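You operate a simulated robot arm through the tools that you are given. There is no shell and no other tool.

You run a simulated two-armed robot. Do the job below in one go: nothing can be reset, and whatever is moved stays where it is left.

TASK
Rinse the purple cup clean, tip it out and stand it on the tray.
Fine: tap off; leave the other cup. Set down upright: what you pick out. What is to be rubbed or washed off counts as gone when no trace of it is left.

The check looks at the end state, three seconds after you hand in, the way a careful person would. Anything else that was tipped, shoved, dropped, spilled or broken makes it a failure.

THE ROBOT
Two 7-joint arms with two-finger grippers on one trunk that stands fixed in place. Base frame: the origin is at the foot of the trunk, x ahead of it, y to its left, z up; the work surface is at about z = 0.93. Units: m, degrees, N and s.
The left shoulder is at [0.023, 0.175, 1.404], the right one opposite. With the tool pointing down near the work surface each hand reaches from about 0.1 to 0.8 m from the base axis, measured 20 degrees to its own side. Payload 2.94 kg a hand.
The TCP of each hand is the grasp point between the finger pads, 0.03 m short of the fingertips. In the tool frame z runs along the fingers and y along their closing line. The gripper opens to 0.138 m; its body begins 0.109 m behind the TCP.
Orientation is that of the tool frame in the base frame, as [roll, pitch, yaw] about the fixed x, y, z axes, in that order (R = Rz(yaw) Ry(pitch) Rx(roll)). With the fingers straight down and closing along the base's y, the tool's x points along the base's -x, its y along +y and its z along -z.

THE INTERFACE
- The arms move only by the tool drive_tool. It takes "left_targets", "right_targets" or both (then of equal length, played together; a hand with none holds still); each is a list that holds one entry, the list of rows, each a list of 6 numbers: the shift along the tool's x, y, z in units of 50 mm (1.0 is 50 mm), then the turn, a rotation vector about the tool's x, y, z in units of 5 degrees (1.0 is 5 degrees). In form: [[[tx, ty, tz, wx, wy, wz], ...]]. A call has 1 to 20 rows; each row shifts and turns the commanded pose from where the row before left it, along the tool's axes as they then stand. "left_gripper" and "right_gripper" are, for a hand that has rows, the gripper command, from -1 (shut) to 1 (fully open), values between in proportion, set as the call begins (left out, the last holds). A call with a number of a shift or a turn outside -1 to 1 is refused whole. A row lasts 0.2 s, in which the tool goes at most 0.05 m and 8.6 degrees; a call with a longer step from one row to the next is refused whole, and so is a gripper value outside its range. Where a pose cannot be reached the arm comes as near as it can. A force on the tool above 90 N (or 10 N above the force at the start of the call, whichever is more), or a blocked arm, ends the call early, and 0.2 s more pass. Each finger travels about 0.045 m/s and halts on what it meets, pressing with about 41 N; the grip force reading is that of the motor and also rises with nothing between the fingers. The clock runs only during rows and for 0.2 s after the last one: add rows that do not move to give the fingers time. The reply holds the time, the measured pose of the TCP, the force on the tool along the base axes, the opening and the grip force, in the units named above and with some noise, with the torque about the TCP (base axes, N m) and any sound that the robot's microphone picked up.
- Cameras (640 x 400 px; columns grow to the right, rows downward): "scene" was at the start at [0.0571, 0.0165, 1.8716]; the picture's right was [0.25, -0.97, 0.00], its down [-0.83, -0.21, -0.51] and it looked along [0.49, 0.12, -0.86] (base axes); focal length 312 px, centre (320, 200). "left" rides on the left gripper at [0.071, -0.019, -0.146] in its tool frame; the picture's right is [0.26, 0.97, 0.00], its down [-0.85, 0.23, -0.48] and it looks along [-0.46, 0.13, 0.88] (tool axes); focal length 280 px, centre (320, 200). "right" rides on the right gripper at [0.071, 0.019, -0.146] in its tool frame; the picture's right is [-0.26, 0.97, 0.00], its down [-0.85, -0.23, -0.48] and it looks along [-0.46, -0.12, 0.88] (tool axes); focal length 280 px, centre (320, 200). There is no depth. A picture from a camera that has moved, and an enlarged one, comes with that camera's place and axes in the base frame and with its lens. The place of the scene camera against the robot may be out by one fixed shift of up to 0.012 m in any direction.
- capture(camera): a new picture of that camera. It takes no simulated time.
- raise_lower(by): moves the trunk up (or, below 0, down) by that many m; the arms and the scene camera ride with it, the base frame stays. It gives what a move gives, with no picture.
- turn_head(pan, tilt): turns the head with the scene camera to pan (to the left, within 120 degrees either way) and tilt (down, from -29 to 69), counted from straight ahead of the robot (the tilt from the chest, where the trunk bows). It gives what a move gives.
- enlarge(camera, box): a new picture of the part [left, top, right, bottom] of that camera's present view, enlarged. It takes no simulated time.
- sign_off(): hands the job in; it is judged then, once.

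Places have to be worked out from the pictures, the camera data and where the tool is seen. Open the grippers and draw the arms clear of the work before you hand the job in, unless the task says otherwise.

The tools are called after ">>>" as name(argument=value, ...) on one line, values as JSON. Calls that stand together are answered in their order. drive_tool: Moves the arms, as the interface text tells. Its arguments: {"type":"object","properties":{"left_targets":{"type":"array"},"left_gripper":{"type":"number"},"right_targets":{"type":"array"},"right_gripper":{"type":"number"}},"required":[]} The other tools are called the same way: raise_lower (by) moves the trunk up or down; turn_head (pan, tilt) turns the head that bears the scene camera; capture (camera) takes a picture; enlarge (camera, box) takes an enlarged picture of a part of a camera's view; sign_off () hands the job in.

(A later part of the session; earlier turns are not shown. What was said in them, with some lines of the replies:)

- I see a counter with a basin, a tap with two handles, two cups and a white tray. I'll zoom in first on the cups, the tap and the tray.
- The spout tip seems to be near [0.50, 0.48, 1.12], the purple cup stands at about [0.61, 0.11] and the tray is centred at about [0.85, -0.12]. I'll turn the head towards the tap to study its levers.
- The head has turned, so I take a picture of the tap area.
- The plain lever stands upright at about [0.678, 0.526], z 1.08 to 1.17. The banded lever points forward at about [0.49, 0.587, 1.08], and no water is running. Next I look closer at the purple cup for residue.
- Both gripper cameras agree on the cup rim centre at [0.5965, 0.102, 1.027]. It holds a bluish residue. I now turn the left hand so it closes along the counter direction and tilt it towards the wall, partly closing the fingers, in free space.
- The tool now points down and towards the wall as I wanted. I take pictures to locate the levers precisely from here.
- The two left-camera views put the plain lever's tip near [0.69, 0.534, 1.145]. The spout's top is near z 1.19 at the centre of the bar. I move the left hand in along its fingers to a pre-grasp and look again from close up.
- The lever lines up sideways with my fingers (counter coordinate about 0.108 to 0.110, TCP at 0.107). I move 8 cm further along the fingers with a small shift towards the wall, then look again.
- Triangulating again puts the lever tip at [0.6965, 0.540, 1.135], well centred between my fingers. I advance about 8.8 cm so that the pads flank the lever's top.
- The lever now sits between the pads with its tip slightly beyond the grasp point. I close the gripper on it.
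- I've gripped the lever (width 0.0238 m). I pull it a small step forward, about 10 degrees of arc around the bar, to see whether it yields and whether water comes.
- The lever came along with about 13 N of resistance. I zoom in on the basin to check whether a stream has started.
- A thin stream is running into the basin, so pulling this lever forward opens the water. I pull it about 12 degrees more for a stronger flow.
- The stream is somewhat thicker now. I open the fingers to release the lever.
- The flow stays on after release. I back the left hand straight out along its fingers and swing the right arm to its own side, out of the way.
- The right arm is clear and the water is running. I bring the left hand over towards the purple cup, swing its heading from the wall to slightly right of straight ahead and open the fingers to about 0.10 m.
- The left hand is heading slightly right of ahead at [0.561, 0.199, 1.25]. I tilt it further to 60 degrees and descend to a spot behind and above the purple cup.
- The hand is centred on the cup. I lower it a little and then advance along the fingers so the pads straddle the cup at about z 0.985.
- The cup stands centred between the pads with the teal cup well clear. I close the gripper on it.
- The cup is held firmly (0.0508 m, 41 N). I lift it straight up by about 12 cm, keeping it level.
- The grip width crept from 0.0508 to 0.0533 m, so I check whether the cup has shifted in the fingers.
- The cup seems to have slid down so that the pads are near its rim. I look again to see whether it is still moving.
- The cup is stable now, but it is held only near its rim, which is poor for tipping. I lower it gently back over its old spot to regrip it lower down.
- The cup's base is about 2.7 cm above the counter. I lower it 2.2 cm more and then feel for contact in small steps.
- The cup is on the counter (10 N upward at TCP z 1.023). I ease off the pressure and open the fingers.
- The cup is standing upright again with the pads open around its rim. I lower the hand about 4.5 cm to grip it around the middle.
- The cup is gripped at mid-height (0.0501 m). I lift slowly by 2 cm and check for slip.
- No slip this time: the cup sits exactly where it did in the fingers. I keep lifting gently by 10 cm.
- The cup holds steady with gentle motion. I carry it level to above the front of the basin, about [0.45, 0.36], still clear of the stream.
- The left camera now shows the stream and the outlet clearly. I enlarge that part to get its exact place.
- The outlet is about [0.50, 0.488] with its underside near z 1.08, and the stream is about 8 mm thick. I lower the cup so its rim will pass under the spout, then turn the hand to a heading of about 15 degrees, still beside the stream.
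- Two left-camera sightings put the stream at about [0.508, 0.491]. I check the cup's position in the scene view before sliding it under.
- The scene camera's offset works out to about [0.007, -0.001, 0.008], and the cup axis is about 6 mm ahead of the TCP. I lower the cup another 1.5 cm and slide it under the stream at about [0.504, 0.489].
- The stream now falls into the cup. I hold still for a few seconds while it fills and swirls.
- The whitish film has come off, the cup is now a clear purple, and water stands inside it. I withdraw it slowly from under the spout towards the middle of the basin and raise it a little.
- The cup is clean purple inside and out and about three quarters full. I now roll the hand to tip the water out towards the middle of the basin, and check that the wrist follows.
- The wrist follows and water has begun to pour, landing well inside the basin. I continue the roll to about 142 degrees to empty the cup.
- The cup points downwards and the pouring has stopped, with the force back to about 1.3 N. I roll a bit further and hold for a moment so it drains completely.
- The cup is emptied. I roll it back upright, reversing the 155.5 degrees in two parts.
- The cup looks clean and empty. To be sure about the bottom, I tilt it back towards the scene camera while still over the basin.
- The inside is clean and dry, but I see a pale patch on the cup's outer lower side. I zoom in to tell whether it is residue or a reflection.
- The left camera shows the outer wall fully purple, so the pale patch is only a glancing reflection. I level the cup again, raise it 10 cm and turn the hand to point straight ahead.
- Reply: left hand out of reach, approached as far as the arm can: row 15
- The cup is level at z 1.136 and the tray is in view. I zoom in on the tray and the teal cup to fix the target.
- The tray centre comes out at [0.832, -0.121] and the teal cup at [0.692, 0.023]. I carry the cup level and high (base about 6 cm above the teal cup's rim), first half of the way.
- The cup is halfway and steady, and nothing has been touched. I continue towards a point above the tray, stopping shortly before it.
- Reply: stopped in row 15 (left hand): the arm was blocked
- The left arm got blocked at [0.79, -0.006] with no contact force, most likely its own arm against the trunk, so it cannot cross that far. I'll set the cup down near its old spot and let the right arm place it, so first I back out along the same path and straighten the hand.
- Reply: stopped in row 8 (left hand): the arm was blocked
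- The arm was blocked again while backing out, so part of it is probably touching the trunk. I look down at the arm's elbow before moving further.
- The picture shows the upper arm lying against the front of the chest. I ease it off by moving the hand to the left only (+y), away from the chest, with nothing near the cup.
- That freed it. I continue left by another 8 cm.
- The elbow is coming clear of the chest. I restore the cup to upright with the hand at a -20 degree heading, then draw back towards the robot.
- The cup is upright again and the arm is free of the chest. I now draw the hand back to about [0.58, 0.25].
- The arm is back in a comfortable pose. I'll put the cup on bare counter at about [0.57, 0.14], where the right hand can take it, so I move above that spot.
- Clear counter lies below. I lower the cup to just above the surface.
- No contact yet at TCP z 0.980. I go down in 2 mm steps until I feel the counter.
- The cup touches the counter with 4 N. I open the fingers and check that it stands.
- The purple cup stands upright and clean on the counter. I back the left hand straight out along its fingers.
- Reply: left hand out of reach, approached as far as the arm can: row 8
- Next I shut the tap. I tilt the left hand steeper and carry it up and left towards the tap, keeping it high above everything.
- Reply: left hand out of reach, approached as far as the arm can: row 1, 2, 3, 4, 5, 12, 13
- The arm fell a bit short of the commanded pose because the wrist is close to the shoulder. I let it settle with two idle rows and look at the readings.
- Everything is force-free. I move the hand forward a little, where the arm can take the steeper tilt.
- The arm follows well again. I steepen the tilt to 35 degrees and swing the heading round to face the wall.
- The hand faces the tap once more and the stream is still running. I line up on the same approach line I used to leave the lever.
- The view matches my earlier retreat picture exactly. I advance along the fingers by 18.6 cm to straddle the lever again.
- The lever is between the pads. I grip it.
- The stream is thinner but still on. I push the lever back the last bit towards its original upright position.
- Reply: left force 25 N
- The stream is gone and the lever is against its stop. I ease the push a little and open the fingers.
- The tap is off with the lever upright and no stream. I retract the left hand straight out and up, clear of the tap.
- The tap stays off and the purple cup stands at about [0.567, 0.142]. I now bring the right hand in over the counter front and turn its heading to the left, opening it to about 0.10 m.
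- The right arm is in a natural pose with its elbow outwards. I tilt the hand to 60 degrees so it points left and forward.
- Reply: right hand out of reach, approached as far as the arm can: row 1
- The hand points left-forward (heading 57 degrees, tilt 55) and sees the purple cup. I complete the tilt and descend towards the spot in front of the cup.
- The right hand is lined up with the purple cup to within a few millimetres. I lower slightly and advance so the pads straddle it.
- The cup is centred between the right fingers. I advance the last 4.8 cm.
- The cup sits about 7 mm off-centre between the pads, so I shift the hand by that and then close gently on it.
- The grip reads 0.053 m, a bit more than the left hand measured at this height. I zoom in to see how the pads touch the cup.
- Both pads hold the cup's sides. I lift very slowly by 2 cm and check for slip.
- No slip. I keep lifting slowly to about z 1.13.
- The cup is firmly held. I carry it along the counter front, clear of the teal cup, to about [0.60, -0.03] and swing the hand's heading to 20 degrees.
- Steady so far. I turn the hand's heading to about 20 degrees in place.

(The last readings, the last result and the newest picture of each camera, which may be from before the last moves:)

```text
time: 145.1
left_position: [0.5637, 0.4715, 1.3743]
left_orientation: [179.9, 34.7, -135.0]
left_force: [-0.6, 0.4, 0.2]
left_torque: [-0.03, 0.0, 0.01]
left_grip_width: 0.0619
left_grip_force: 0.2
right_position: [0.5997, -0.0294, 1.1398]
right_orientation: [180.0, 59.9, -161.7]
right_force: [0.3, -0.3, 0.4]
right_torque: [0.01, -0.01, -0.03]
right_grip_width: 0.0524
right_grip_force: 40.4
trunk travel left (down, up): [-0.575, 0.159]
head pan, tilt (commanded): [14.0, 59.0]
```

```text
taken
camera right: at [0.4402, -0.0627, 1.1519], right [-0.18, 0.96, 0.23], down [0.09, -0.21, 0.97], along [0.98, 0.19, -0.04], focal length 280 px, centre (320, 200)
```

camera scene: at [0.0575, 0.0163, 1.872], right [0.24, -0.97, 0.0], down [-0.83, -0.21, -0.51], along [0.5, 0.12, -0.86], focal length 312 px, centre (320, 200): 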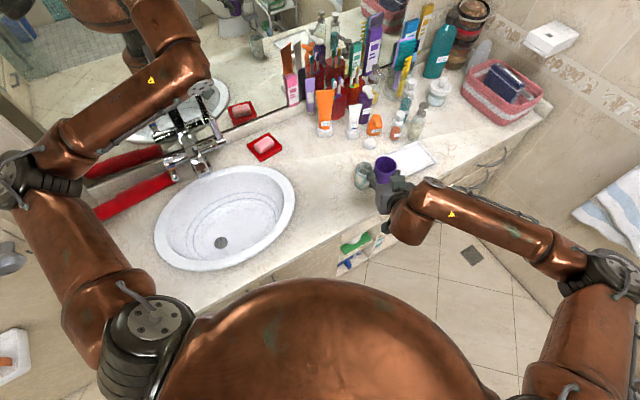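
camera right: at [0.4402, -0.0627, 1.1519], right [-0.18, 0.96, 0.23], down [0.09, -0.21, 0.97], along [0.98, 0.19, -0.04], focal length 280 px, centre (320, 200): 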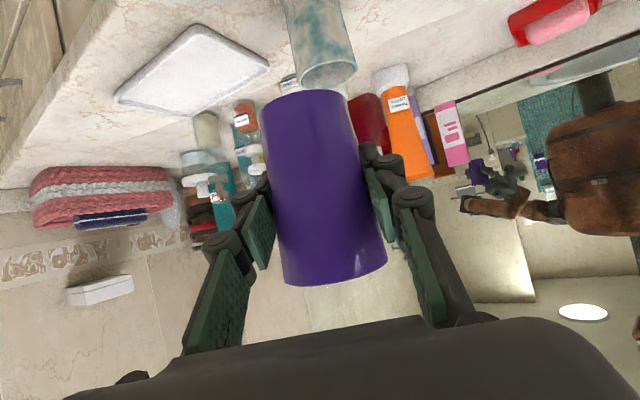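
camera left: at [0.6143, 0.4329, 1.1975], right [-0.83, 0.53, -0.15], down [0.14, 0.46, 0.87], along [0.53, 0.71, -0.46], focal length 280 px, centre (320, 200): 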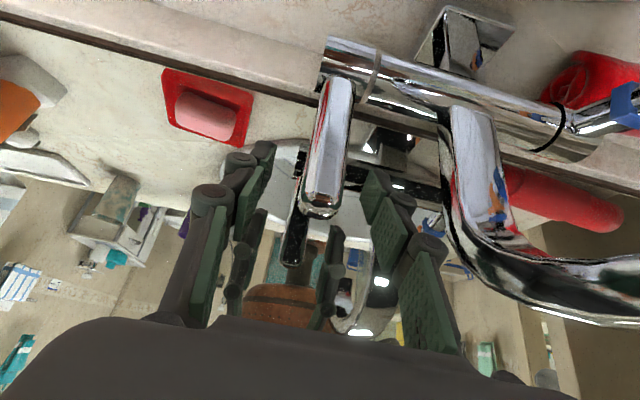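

The tray centre from the right camera is [0.824, -0.117], matching the scene estimate. I move the cup level to above the tray.

>>> drive_tool(right_targets=[[[-0.0588, -0.098, 0.102, 0, 0, 0], [-0.1176, -0.196, 0.2037, 0, 0, 0], [-0.1176, -0.196, 0.2037, 0, 0, 0], [-0.1176, -0.196, 0.2037, 0, 0, 0], [-0.1176, -0.196, 0.2037, 0, 0, 0], [-0.1176, -0.196, 0.2037, 0, 0, 0], [-0.1176, -0.196, 0.2037, 0, 0, 0], [-0.1176, -0.196, 0.2037, 0, 0, 0], [-0.1176, -0.196, 0.2037, 0, 0, 0], [-0.1176, -0.196, 0.2037, 0, 0, 0], [-0.1176, -0.196, 0.2037, 0, 0, 0], [-0.1176, -0.196, 0.2037, 0, 0, 0], [-0.1176, -0.196, 0.2037, 0, 0, 0], [-0.1176, -0.196, 0.2037, 0, 0, 0], [-0.1176, -0.196, 0.2037, 0, 0, 0], [-0.1176, -0.196, 0.2037, 0, 0, 0], [-0.0588, -0.098, 0.102, 0, 0, 0]]])

>>> enlarge(camera="scene", box=[320, 100, 480, 220])

>>> capture(camera="right")

```text
time: 148.7
left_position: [0.5642, 0.4708, 1.3739]
left_orientation: [179.8, 34.7, -135.0]
left_force: [0.3, 0.5, 0.1]
left_torque: [0.03, 0.01, -0.02]
left_grip_width: 0.0622
left_grip_force: 0.1
right_position: [0.8299, -0.1179, 1.1403]
right_orientation: [179.9, 59.9, -161.7]
right_force: [0.0, -0.6, -0.8]
right_torque: [0.01, 0.01, -0.01]
right_grip_width: 0.0525
right_grip_force: 40.9
trunk travel left (down, up): [-0.575, 0.159]
head pan, tilt (commanded): [14.0, 59.0]
```

```text
3.33 times, centred on (400, 160) of scene
camera zoom: at [0.0577, 0.0161, 1.872], right [0.24, -0.97, 0.0], down [-0.83, -0.21, -0.51], along [0.5, 0.12, -0.86], focal length 1041 px, centre (53, 333)
```

zoom: 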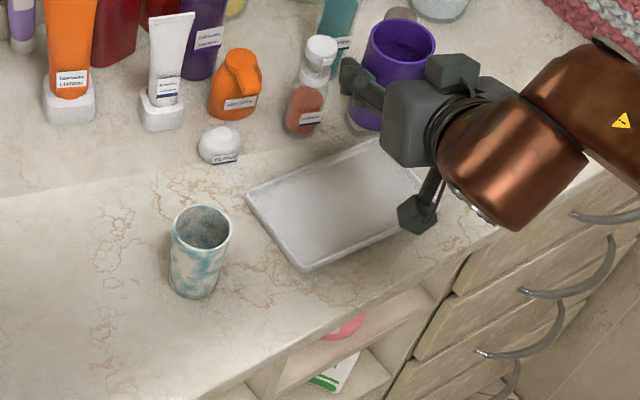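

```text
taken
camera right: at [0.67, -0.1514, 1.1516], right [-0.18, 0.96, 0.23], down [0.09, -0.21, 0.97], along [0.98, 0.19, -0.04], focal length 280 px, centre (320, 200)
```

right: 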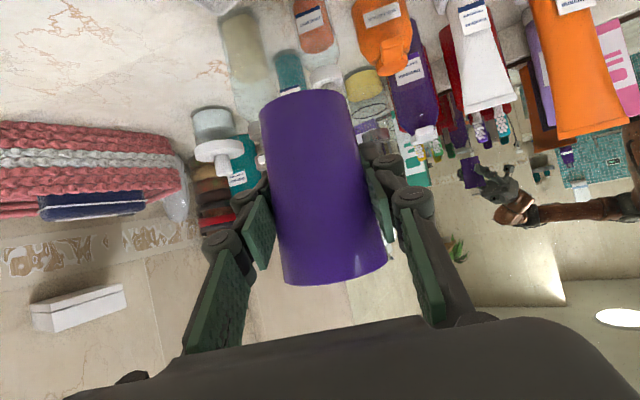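

The cup is above the tray with clear space all round. I lower it to about 2 cm above the tray floor.

>>> drive_tool(right_targets=[[[0.117, 0, 0.0675, 0, 0, 0], [0.2338, 0, 0.135, 0, 0, 0], [0.2338, 0, 0.135, 0, 0, 0], [0.2338, 0, 0.135, 0, 0, 0], [0.2338, 0, 0.135, 0, 0, 0], [0.2338, 0, 0.135, 0, 0, 0], [0.2338, 0, 0.135, 0, 0, 0], [0.2338, 0, 0.135, 0, 0, 0], [0.2338, 0, 0.135, 0, 0, 0], [0.2, 0, 0.115, 0, 0, 0], [0, 0, 0, 0, 0, 0]]])

>>> enlarge(camera="scene", box=[320, 100, 480, 220])

>>> capture(camera="right")

```text
time: 151.1
left_position: [0.5632, 0.4715, 1.374]
left_orientation: [179.9, 34.6, -135.1]
left_force: [0.2, -0.3, 0.8]
left_torque: [-0.02, 0.04, 0.01]
left_grip_width: 0.0619
left_grip_force: 0.1
right_position: [0.826, -0.1198, 1.0115]
right_orientation: [179.9, 60.0, -161.8]
right_force: [0.3, -0.5, -1.0]
right_torque: [-0.01, 0.02, -0.02]
right_grip_width: 0.0522
right_grip_force: 41.2
trunk travel left (down, up): [-0.575, 0.159]
head pan, tilt (commanded): [14.0, 59.0]
```

```text
3.33 times, centred on (400, 160) of scene
camera zoom: at [0.0575, 0.0163, 1.8721], right [0.24, -0.97, 0.0], down [-0.83, -0.21, -0.51], along [0.5, 0.12, -0.86], focal length 1041 px, centre (53, 333)
```

zoom: 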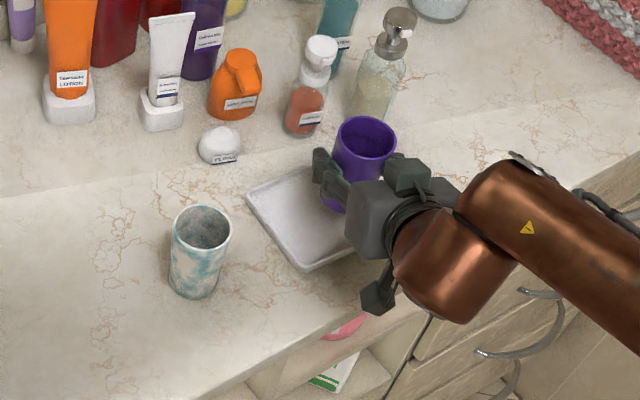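

```text
taken
camera right: at [0.6677, -0.1521, 1.0229], right [-0.18, 0.96, 0.23], down [0.09, -0.21, 0.97], along [0.98, 0.19, -0.04], focal length 280 px, centre (320, 200)
```

right: 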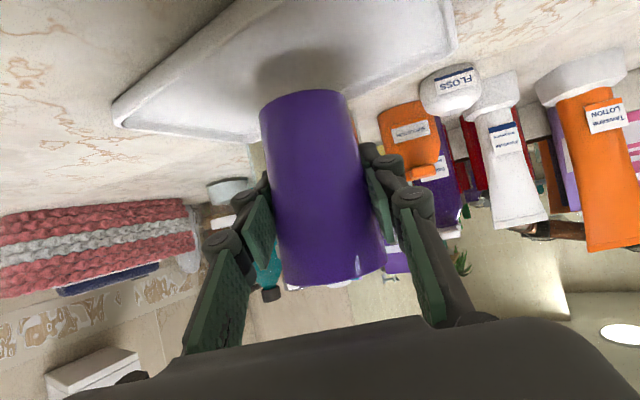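

The cup hangs right over the middle of the tray. I lower it another 1.8 cm, then feel for contact in 2 mm steps.

>>> drive_tool(right_targets=[[[0.104, 0, 0.06, 0, 0, 0], [0.104, 0, 0.06, 0, 0, 0], [0.104, 0, 0.06, 0, 0, 0], [0, 0, 0, 0, 0, 0]]])

>>> drive_tool(right_targets=[[[0.035, 0, 0.02, 0, 0, 0], [0.035, 0, 0.02, 0, 0, 0], [0, 0, 0, 0, 0, 0]]])

```text
time: 152.1
left_position: [0.5644, 0.4701, 1.3735]
left_orientation: [179.8, 34.7, -135.1]
left_force: [-0.7, -0.3, -0.3]
left_torque: [0.01, 0.0, 0.02]
left_grip_width: 0.0623
left_grip_force: 0.1
right_position: [0.8274, -0.1195, 0.9941]
right_orientation: [-180.0, 59.9, -161.7]
right_force: [0.3, 0.6, -1.2]
right_torque: [-0.02, 0.03, 0.01]
right_grip_width: 0.0523
right_grip_force: 40.5
trunk travel left (down, up): [-0.575, 0.159]
head pan, tilt (commanded): [14.0, 59.0]
```

```text
time: 152.9
left_position: [0.5635, 0.4712, 1.3741]
left_orientation: [179.9, 34.7, -135.2]
left_force: [0.7, -0.3, 1.0]
left_torque: [0.0, 0.02, 0.0]
left_grip_width: 0.0621
left_grip_force: 0.0
right_position: [0.8287, -0.1173, 0.9903]
right_orientation: [180.0, 59.8, -161.8]
right_force: [0.5, 0.0, -0.3]
right_torque: [0.0, 0.01, -0.01]
right_grip_width: 0.052
right_grip_force: 41.4
trunk travel left (down, up): [-0.575, 0.159]
head pan, tilt (commanded): [14.0, 59.0]
```

No contact yet at z 0.990. I go on in small steps.

>>> drive_tool(right_targets=[[[0.035, 0, 0.02, 0, 0, 0], [0.035, 0, 0.02, 0, 0, 0], [0, 0, 0, 0, 0, 0]]])

>>> capture(camera="right")

```text
time: 153.7
left_position: [0.5641, 0.4716, 1.3744]
left_orientation: [179.9, 34.7, -135.2]
left_force: [0.5, 0.3, 0.6]
left_torque: [0.0, 0.02, -0.03]
left_grip_width: 0.0622
left_grip_force: 0.1
right_position: [0.8291, -0.1198, 0.9866]
right_orientation: [180.0, 59.9, -161.8]
right_force: [-0.3, 0.6, -0.6]
right_torque: [-0.02, 0.02, -0.02]
right_grip_width: 0.0521
right_grip_force: 40.7
trunk travel left (down, up): [-0.575, 0.159]
head pan, tilt (commanded): [14.0, 59.0]
```

```text
taken
camera right: at [0.6693, -0.1522, 0.9977], right [-0.18, 0.96, 0.23], down [0.09, -0.21, 0.97], along [0.98, 0.19, -0.04], focal length 280 px, centre (320, 200)
```

right: 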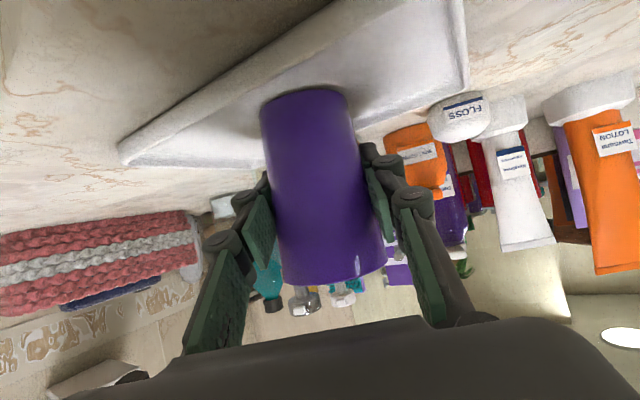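

The base is just a few millimetres above the tray floor. I continue with two more 2 mm steps.

>>> drive_tool(right_targets=[[[0.035, 0, 0.02, 0, 0, 0], [0.02, 0, 0.0115, 0, 0, 0], [0, 0, 0, 0, 0, 0]]])

```text
time: 154.5
left_position: [0.562, 0.4713, 1.3745]
left_orientation: [179.9, 34.7, -135.1]
left_force: [0.2, 0.8, -0.3]
left_torque: [0.01, -0.02, 0.03]
left_grip_width: 0.0621
left_grip_force: 0.1
right_position: [0.8292, -0.1186, 0.9866]
right_orientation: [-180.0, 60.1, -161.7]
right_force: [2.0, -1.7, 9.0]
right_torque: [-0.32, -0.22, 0.08]
right_grip_width: 0.052
right_grip_force: 40.9
trunk travel left (down, up): [-0.575, 0.159]
head pan, tilt (commanded): [14.0, 59.0]
```

The cup touches the tray floor (9 N). I ease off by about 1.5 mm and then open the fingers.

>>> drive_tool(right_targets=[[[-0.026, 0, -0.015, 0, 0, 0], [0, 0, 0, 0, 0, 0]]])

>>> drive_tool(right_targets=[[[0, 0, 0, 0, 0, 0], [0, 0, 0, 0, 0, 0], [0, 0, 0, 0, 0, 0], [0, 0, 0, 0, 0, 0]]], right_gripper=0.3)

>>> enlarge(camera="scene", box=[320, 100, 480, 220])

>>> capture(camera="right")

```text
time: 155.1
left_position: [0.5634, 0.4707, 1.3735]
left_orientation: [179.9, 34.7, -135.1]
left_force: [-0.4, 0.0, -0.7]
left_torque: [0.03, 0.01, 0.0]
left_grip_width: 0.0621
left_grip_force: 0.0
right_position: [0.8282, -0.1187, 0.9854]
right_orientation: [-180.0, 59.9, -161.7]
right_force: [2.1, -1.9, 8.5]
right_torque: [-0.25, -0.19, 0.06]
right_grip_width: 0.0521
right_grip_force: 41.2
trunk travel left (down, up): [-0.575, 0.159]
head pan, tilt (commanded): [14.0, 59.0]
```

```text
time: 156.1
left_position: [0.5635, 0.4709, 1.3733]
left_orientation: [179.9, 34.6, -135.1]
left_force: [0.7, -0.3, 0.1]
left_torque: [0.03, -0.01, -0.03]
left_grip_width: 0.0621
left_grip_force: 0.2
right_position: [0.8296, -0.1187, 0.985]
right_orientation: [179.9, 59.9, -161.9]
right_force: [-0.9, -0.3, 0.1]
right_torque: [-0.02, -0.01, 0.01]
right_grip_width: 0.0898
right_grip_force: 0.0
trunk travel left (down, up): [-0.575, 0.159]
head pan, tilt (commanded): [14.0, 59.0]
```

```text
3.33 times, centred on (400, 160) of scene
camera zoom: at [0.0573, 0.0162, 1.872], right [0.24, -0.97, 0.0], down [-0.83, -0.21, -0.51], along [0.5, 0.12, -0.86], focal length 1041 px, centre (53, 333)
```

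zoom: 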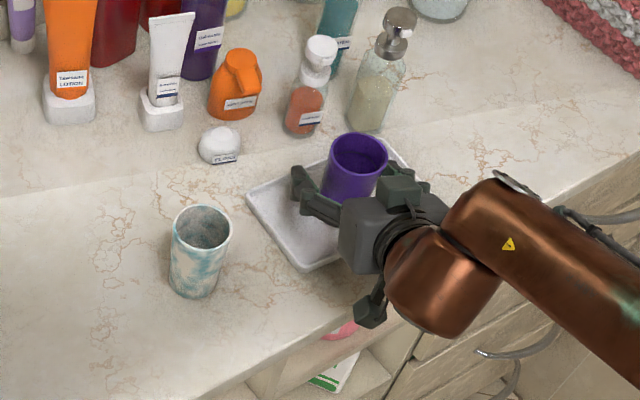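

```text
taken
camera right: at [0.6689, -0.1516, 0.9961], right [-0.18, 0.96, 0.23], down [0.09, -0.21, 0.97], along [0.98, 0.19, -0.04], focal length 280 px, centre (320, 200)
```

right: 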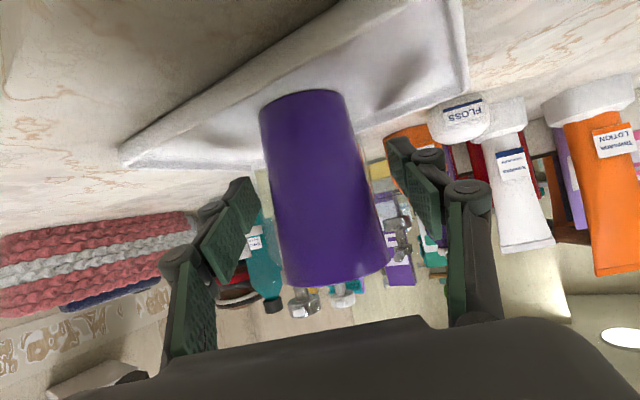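

The cup stands free and upright on the tray. I back the right hand straight out along its fingers.

>>> drive_tool(right_targets=[[[0, 0, -0.2, 0, 0, 0], [0, 0, -0.4, 0, 0, 0], [0, 0, -0.5, 0, 0, 0], [0, 0, -0.5, 0, 0, 0], [0, 0, -0.5, 0, 0, 0], [0, 0, -0.5, 0, 0, 0], [0, 0, -0.5, 0, 0, 0], [0, 0, 0, 0, 0, 0]]])

>>> enlarge(camera="scene", box=[320, 100, 480, 220])

>>> capture(camera="right")

```text
time: 157.9
left_position: [0.564, 0.4718, 1.3737]
left_orientation: [179.9, 34.6, -135.2]
left_force: [-0.8, 0.6, 0.4]
left_torque: [0.01, 0.02, 0.01]
left_grip_width: 0.0618
left_grip_force: 0.0
right_position: [0.7, -0.1587, 1.0632]
right_orientation: [180.0, 60.0, -161.7]
right_force: [-0.7, 0.8, -0.5]
right_torque: [0.0, 0.0, 0.03]
right_grip_width: 0.0896
right_grip_force: 0.1
trunk travel left (down, up): [-0.575, 0.159]
head pan, tilt (commanded): [14.0, 59.0]
```

```text
3.33 times, centred on (400, 160) of scene
camera zoom: at [0.0583, 0.0164, 1.872], right [0.24, -0.97, 0.0], down [-0.83, -0.21, -0.51], along [0.5, 0.12, -0.86], focal length 1041 px, centre (53, 333)
```

zoom: 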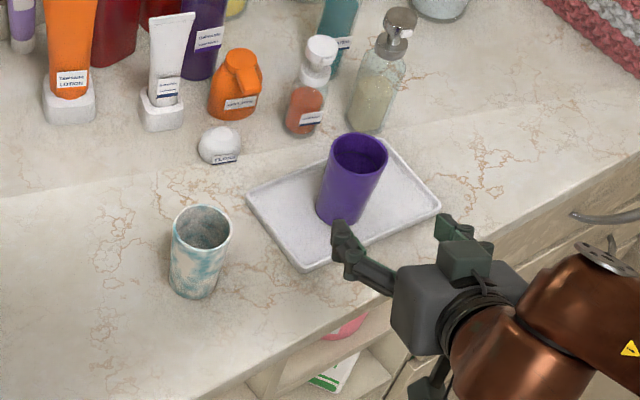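

```text
taken
camera right: at [0.5414, -0.1915, 1.0747], right [-0.18, 0.96, 0.23], down [0.09, -0.21, 0.97], along [0.98, 0.19, -0.04], focal length 280 px, centre (320, 200)
```

right: 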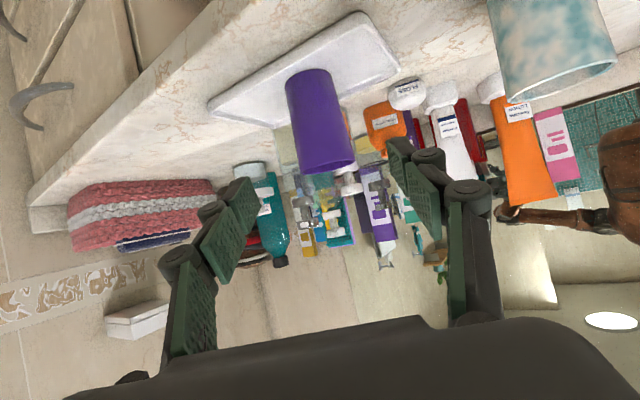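

The purple cup stands upright near the tray's centre and everything else is in place. I draw both arms up and away and open both grippers fully.

>>> drive_tool(left_targets=[[[0.047, 0.085, -0.179, 0, 0, 0], [0.047, 0.085, -0.179, 0, 0, 0], [0.047, 0.085, -0.179, 0, 0, 0], [0.047, 0.085, -0.179, 0, 0, 0], [0.047, 0.085, -0.179, 0, 0, 0], [0.047, 0.085, -0.179, 0, 0, 0], [0.047, 0.085, -0.179, 0, 0, 0], [0.047, 0.085, -0.179, 0, 0, 0], [0.047, 0.085, -0.179, 0, 0, 0], [0.047, 0.085, -0.179, 0, 0, 0], [0, 0, 0, 0, 0, 0]]], right_targets=[[[-0.288, -0.114, -0.502, 0, 0, 0], [-0.288, -0.114, -0.502, 0, 0, 0], [-0.288, -0.114, -0.502, 0, 0, 0], [-0.288, -0.114, -0.502, 0, 0, 0], [-0.288, -0.114, -0.502, 0, 0, 0], [-0.288, -0.114, -0.502, 0, 0, 0], [-0.288, -0.114, -0.502, 0, 0, 0], [-0.288, -0.114, -0.502, 0, 0, 0], [-0.288, -0.114, -0.502, 0, 0, 0], [-0.288, -0.114, -0.502, 0, 0, 0], [0, 0, 0, 0, 0, 0]]], left_gripper=1, right_gripper=1)

>>> capture(camera="scene")

>>> enlarge(camera="scene", box=[340, 120, 460, 200])

>>> capture(camera="left")

>>> capture(camera="right")

```text
time: 160.3
left_position: [0.4841, 0.4504, 1.4298]
left_orientation: [179.9, 34.6, -135.2]
left_force: [0.2, -0.4, -1.2]
left_torque: [-0.03, 0.06, -0.01]
left_grip_width: 0.1382
left_grip_force: 0.1
right_position: [0.5831, -0.2596, 1.3124]
right_orientation: [180.0, 59.8, -161.8]
right_force: [0.4, 0.9, 0.5]
right_torque: [-0.02, 0.03, -0.02]
right_grip_width: 0.1379
right_grip_force: 0.1
trunk travel left (down, up): [-0.575, 0.159]
head pan, tilt (commanded): [14.0, 59.0]
```

```text
taken
camera scene: at [0.0588, 0.0161, 1.872], right [0.24, -0.97, 0.0], down [-0.83, -0.21, -0.51], along [0.5, 0.12, -0.86], focal length 312 px, centre (320, 200)
```

scene: 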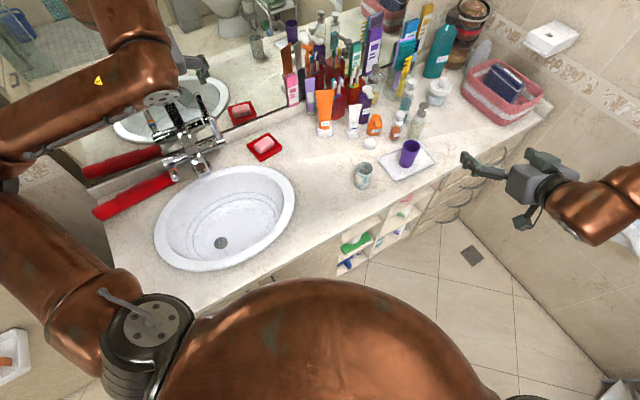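

```text
5.00 times, centred on (400, 160) of scene
camera zoom: at [0.0588, 0.0161, 1.872], right [0.24, -0.97, 0.0], down [-0.83, -0.21, -0.51], along [0.5, 0.12, -0.86], focal length 1561 px, centre (-80, 400)
```

zoom: 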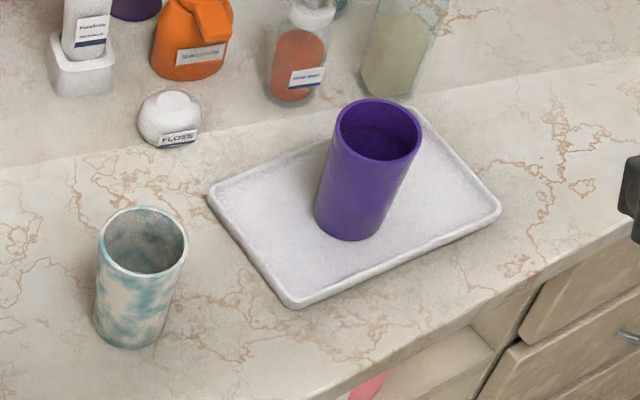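

```text
taken
camera left: at [0.3987, 0.3357, 1.5116], right [-0.83, 0.53, -0.15], down [0.14, 0.46, 0.87], along [0.53, 0.71, -0.46], focal length 280 px, centre (320, 200)
```

left: 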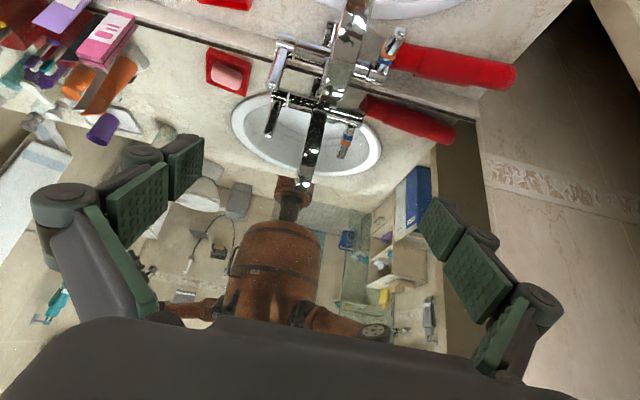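

```text
taken
camera right: at [0.4238, -0.2942, 1.325], right [-0.18, 0.96, 0.23], down [0.09, -0.21, 0.97], along [0.98, 0.19, -0.04], focal length 280 px, centre (320, 200)
```

right: 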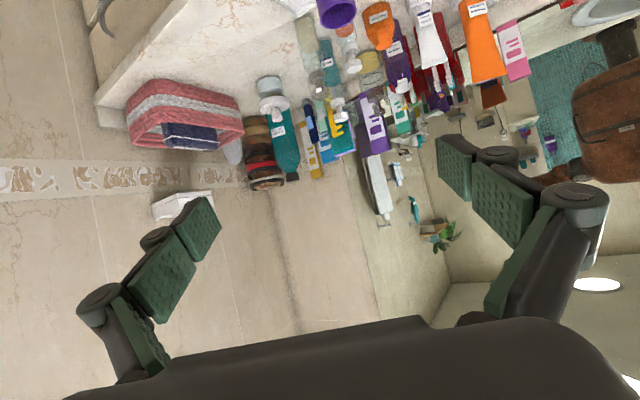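

The cup is upright on the tray and the teal cup is untouched. I do a last close check of the cup's inside, the tap and the basin.

>>> enlarge(camera="scene", box=[385, 130, 435, 175])

>>> enlarge(camera="scene", box=[130, 110, 310, 280])

>>> enlarge(camera="left", box=[240, 0, 440, 140])

```text
8.89 times, centred on (410, 152) of scene
camera zoom: at [0.0588, 0.0161, 1.872], right [0.24, -0.97, 0.0], down [-0.83, -0.21, -0.51], along [0.5, 0.12, -0.86], focal length 2775 px, centre (-480, 622)
```

zoom: 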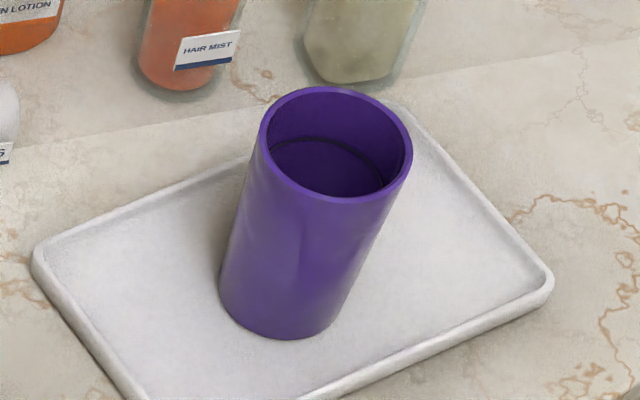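

```text
2.35 times, centred on (220, 195) of scene
camera zoom: at [0.0588, 0.0161, 1.872], right [0.24, -0.97, 0.0], down [-0.83, -0.21, -0.51], along [0.5, 0.12, -0.86], focal length 735 px, centre (555, 212)
```

zoom: 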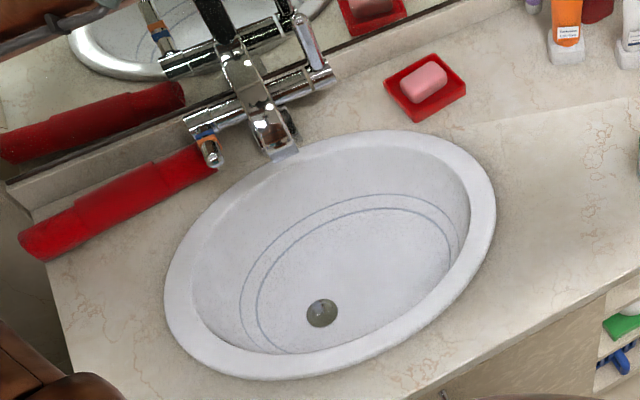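

```text
2.86 times, centred on (340, 70) of left
camera zoom: at [0.3987, 0.3357, 1.5116], right [-0.83, 0.53, -0.15], down [0.14, 0.46, 0.87], along [0.53, 0.71, -0.46], focal length 801 px, centre (263, 571)
```

zoom: 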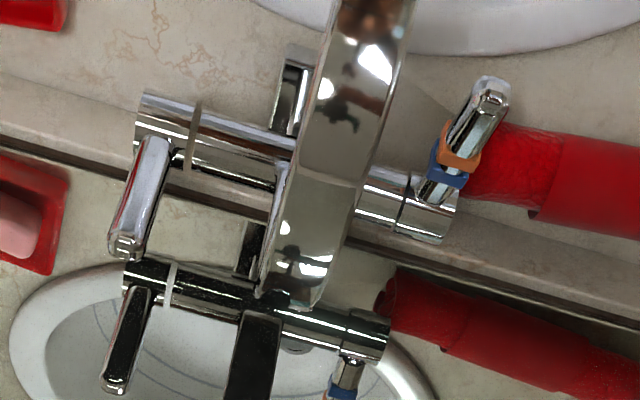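

The final views show the purple cup clean, empty and upright on the tray. The tap is off with its lever upright, the counter is dry, the teal cup and other items are where they were, and both grippers are open and clear. I hand the job in.

>>> sign_off()

```text
The job is handed in.
```

The purple cup is rinsed clean, tipped out into the basin and standing upright near the middle of the tray. I handed the job in, but no verdict came back.

- **Cup:** the whitish film and the residue inside came off under the tap. Close-up pictures showed it clean inside and out, and empty.
- **Tap:** off, with the plain lever back upright and no stream in the last pictures.
- **Other things:** the teal cup stayed where it was. I saw no water on the counter and nothing tipped or moved.
- **Arms:** both are clear of the work with the grippers open.

Three things happened along the way:

- **First lift:** the cup slid about 3 cm down in the left fingers, so I set it back on the counter and gripped it lower.
- **Carrying:** the left arm was blocked on the way to the tray, most likely against the trunk.
- **Handover:** because of that, I set the clean cup down on bare counter at about [0.57, 0.14], and the right hand took it to the tray.
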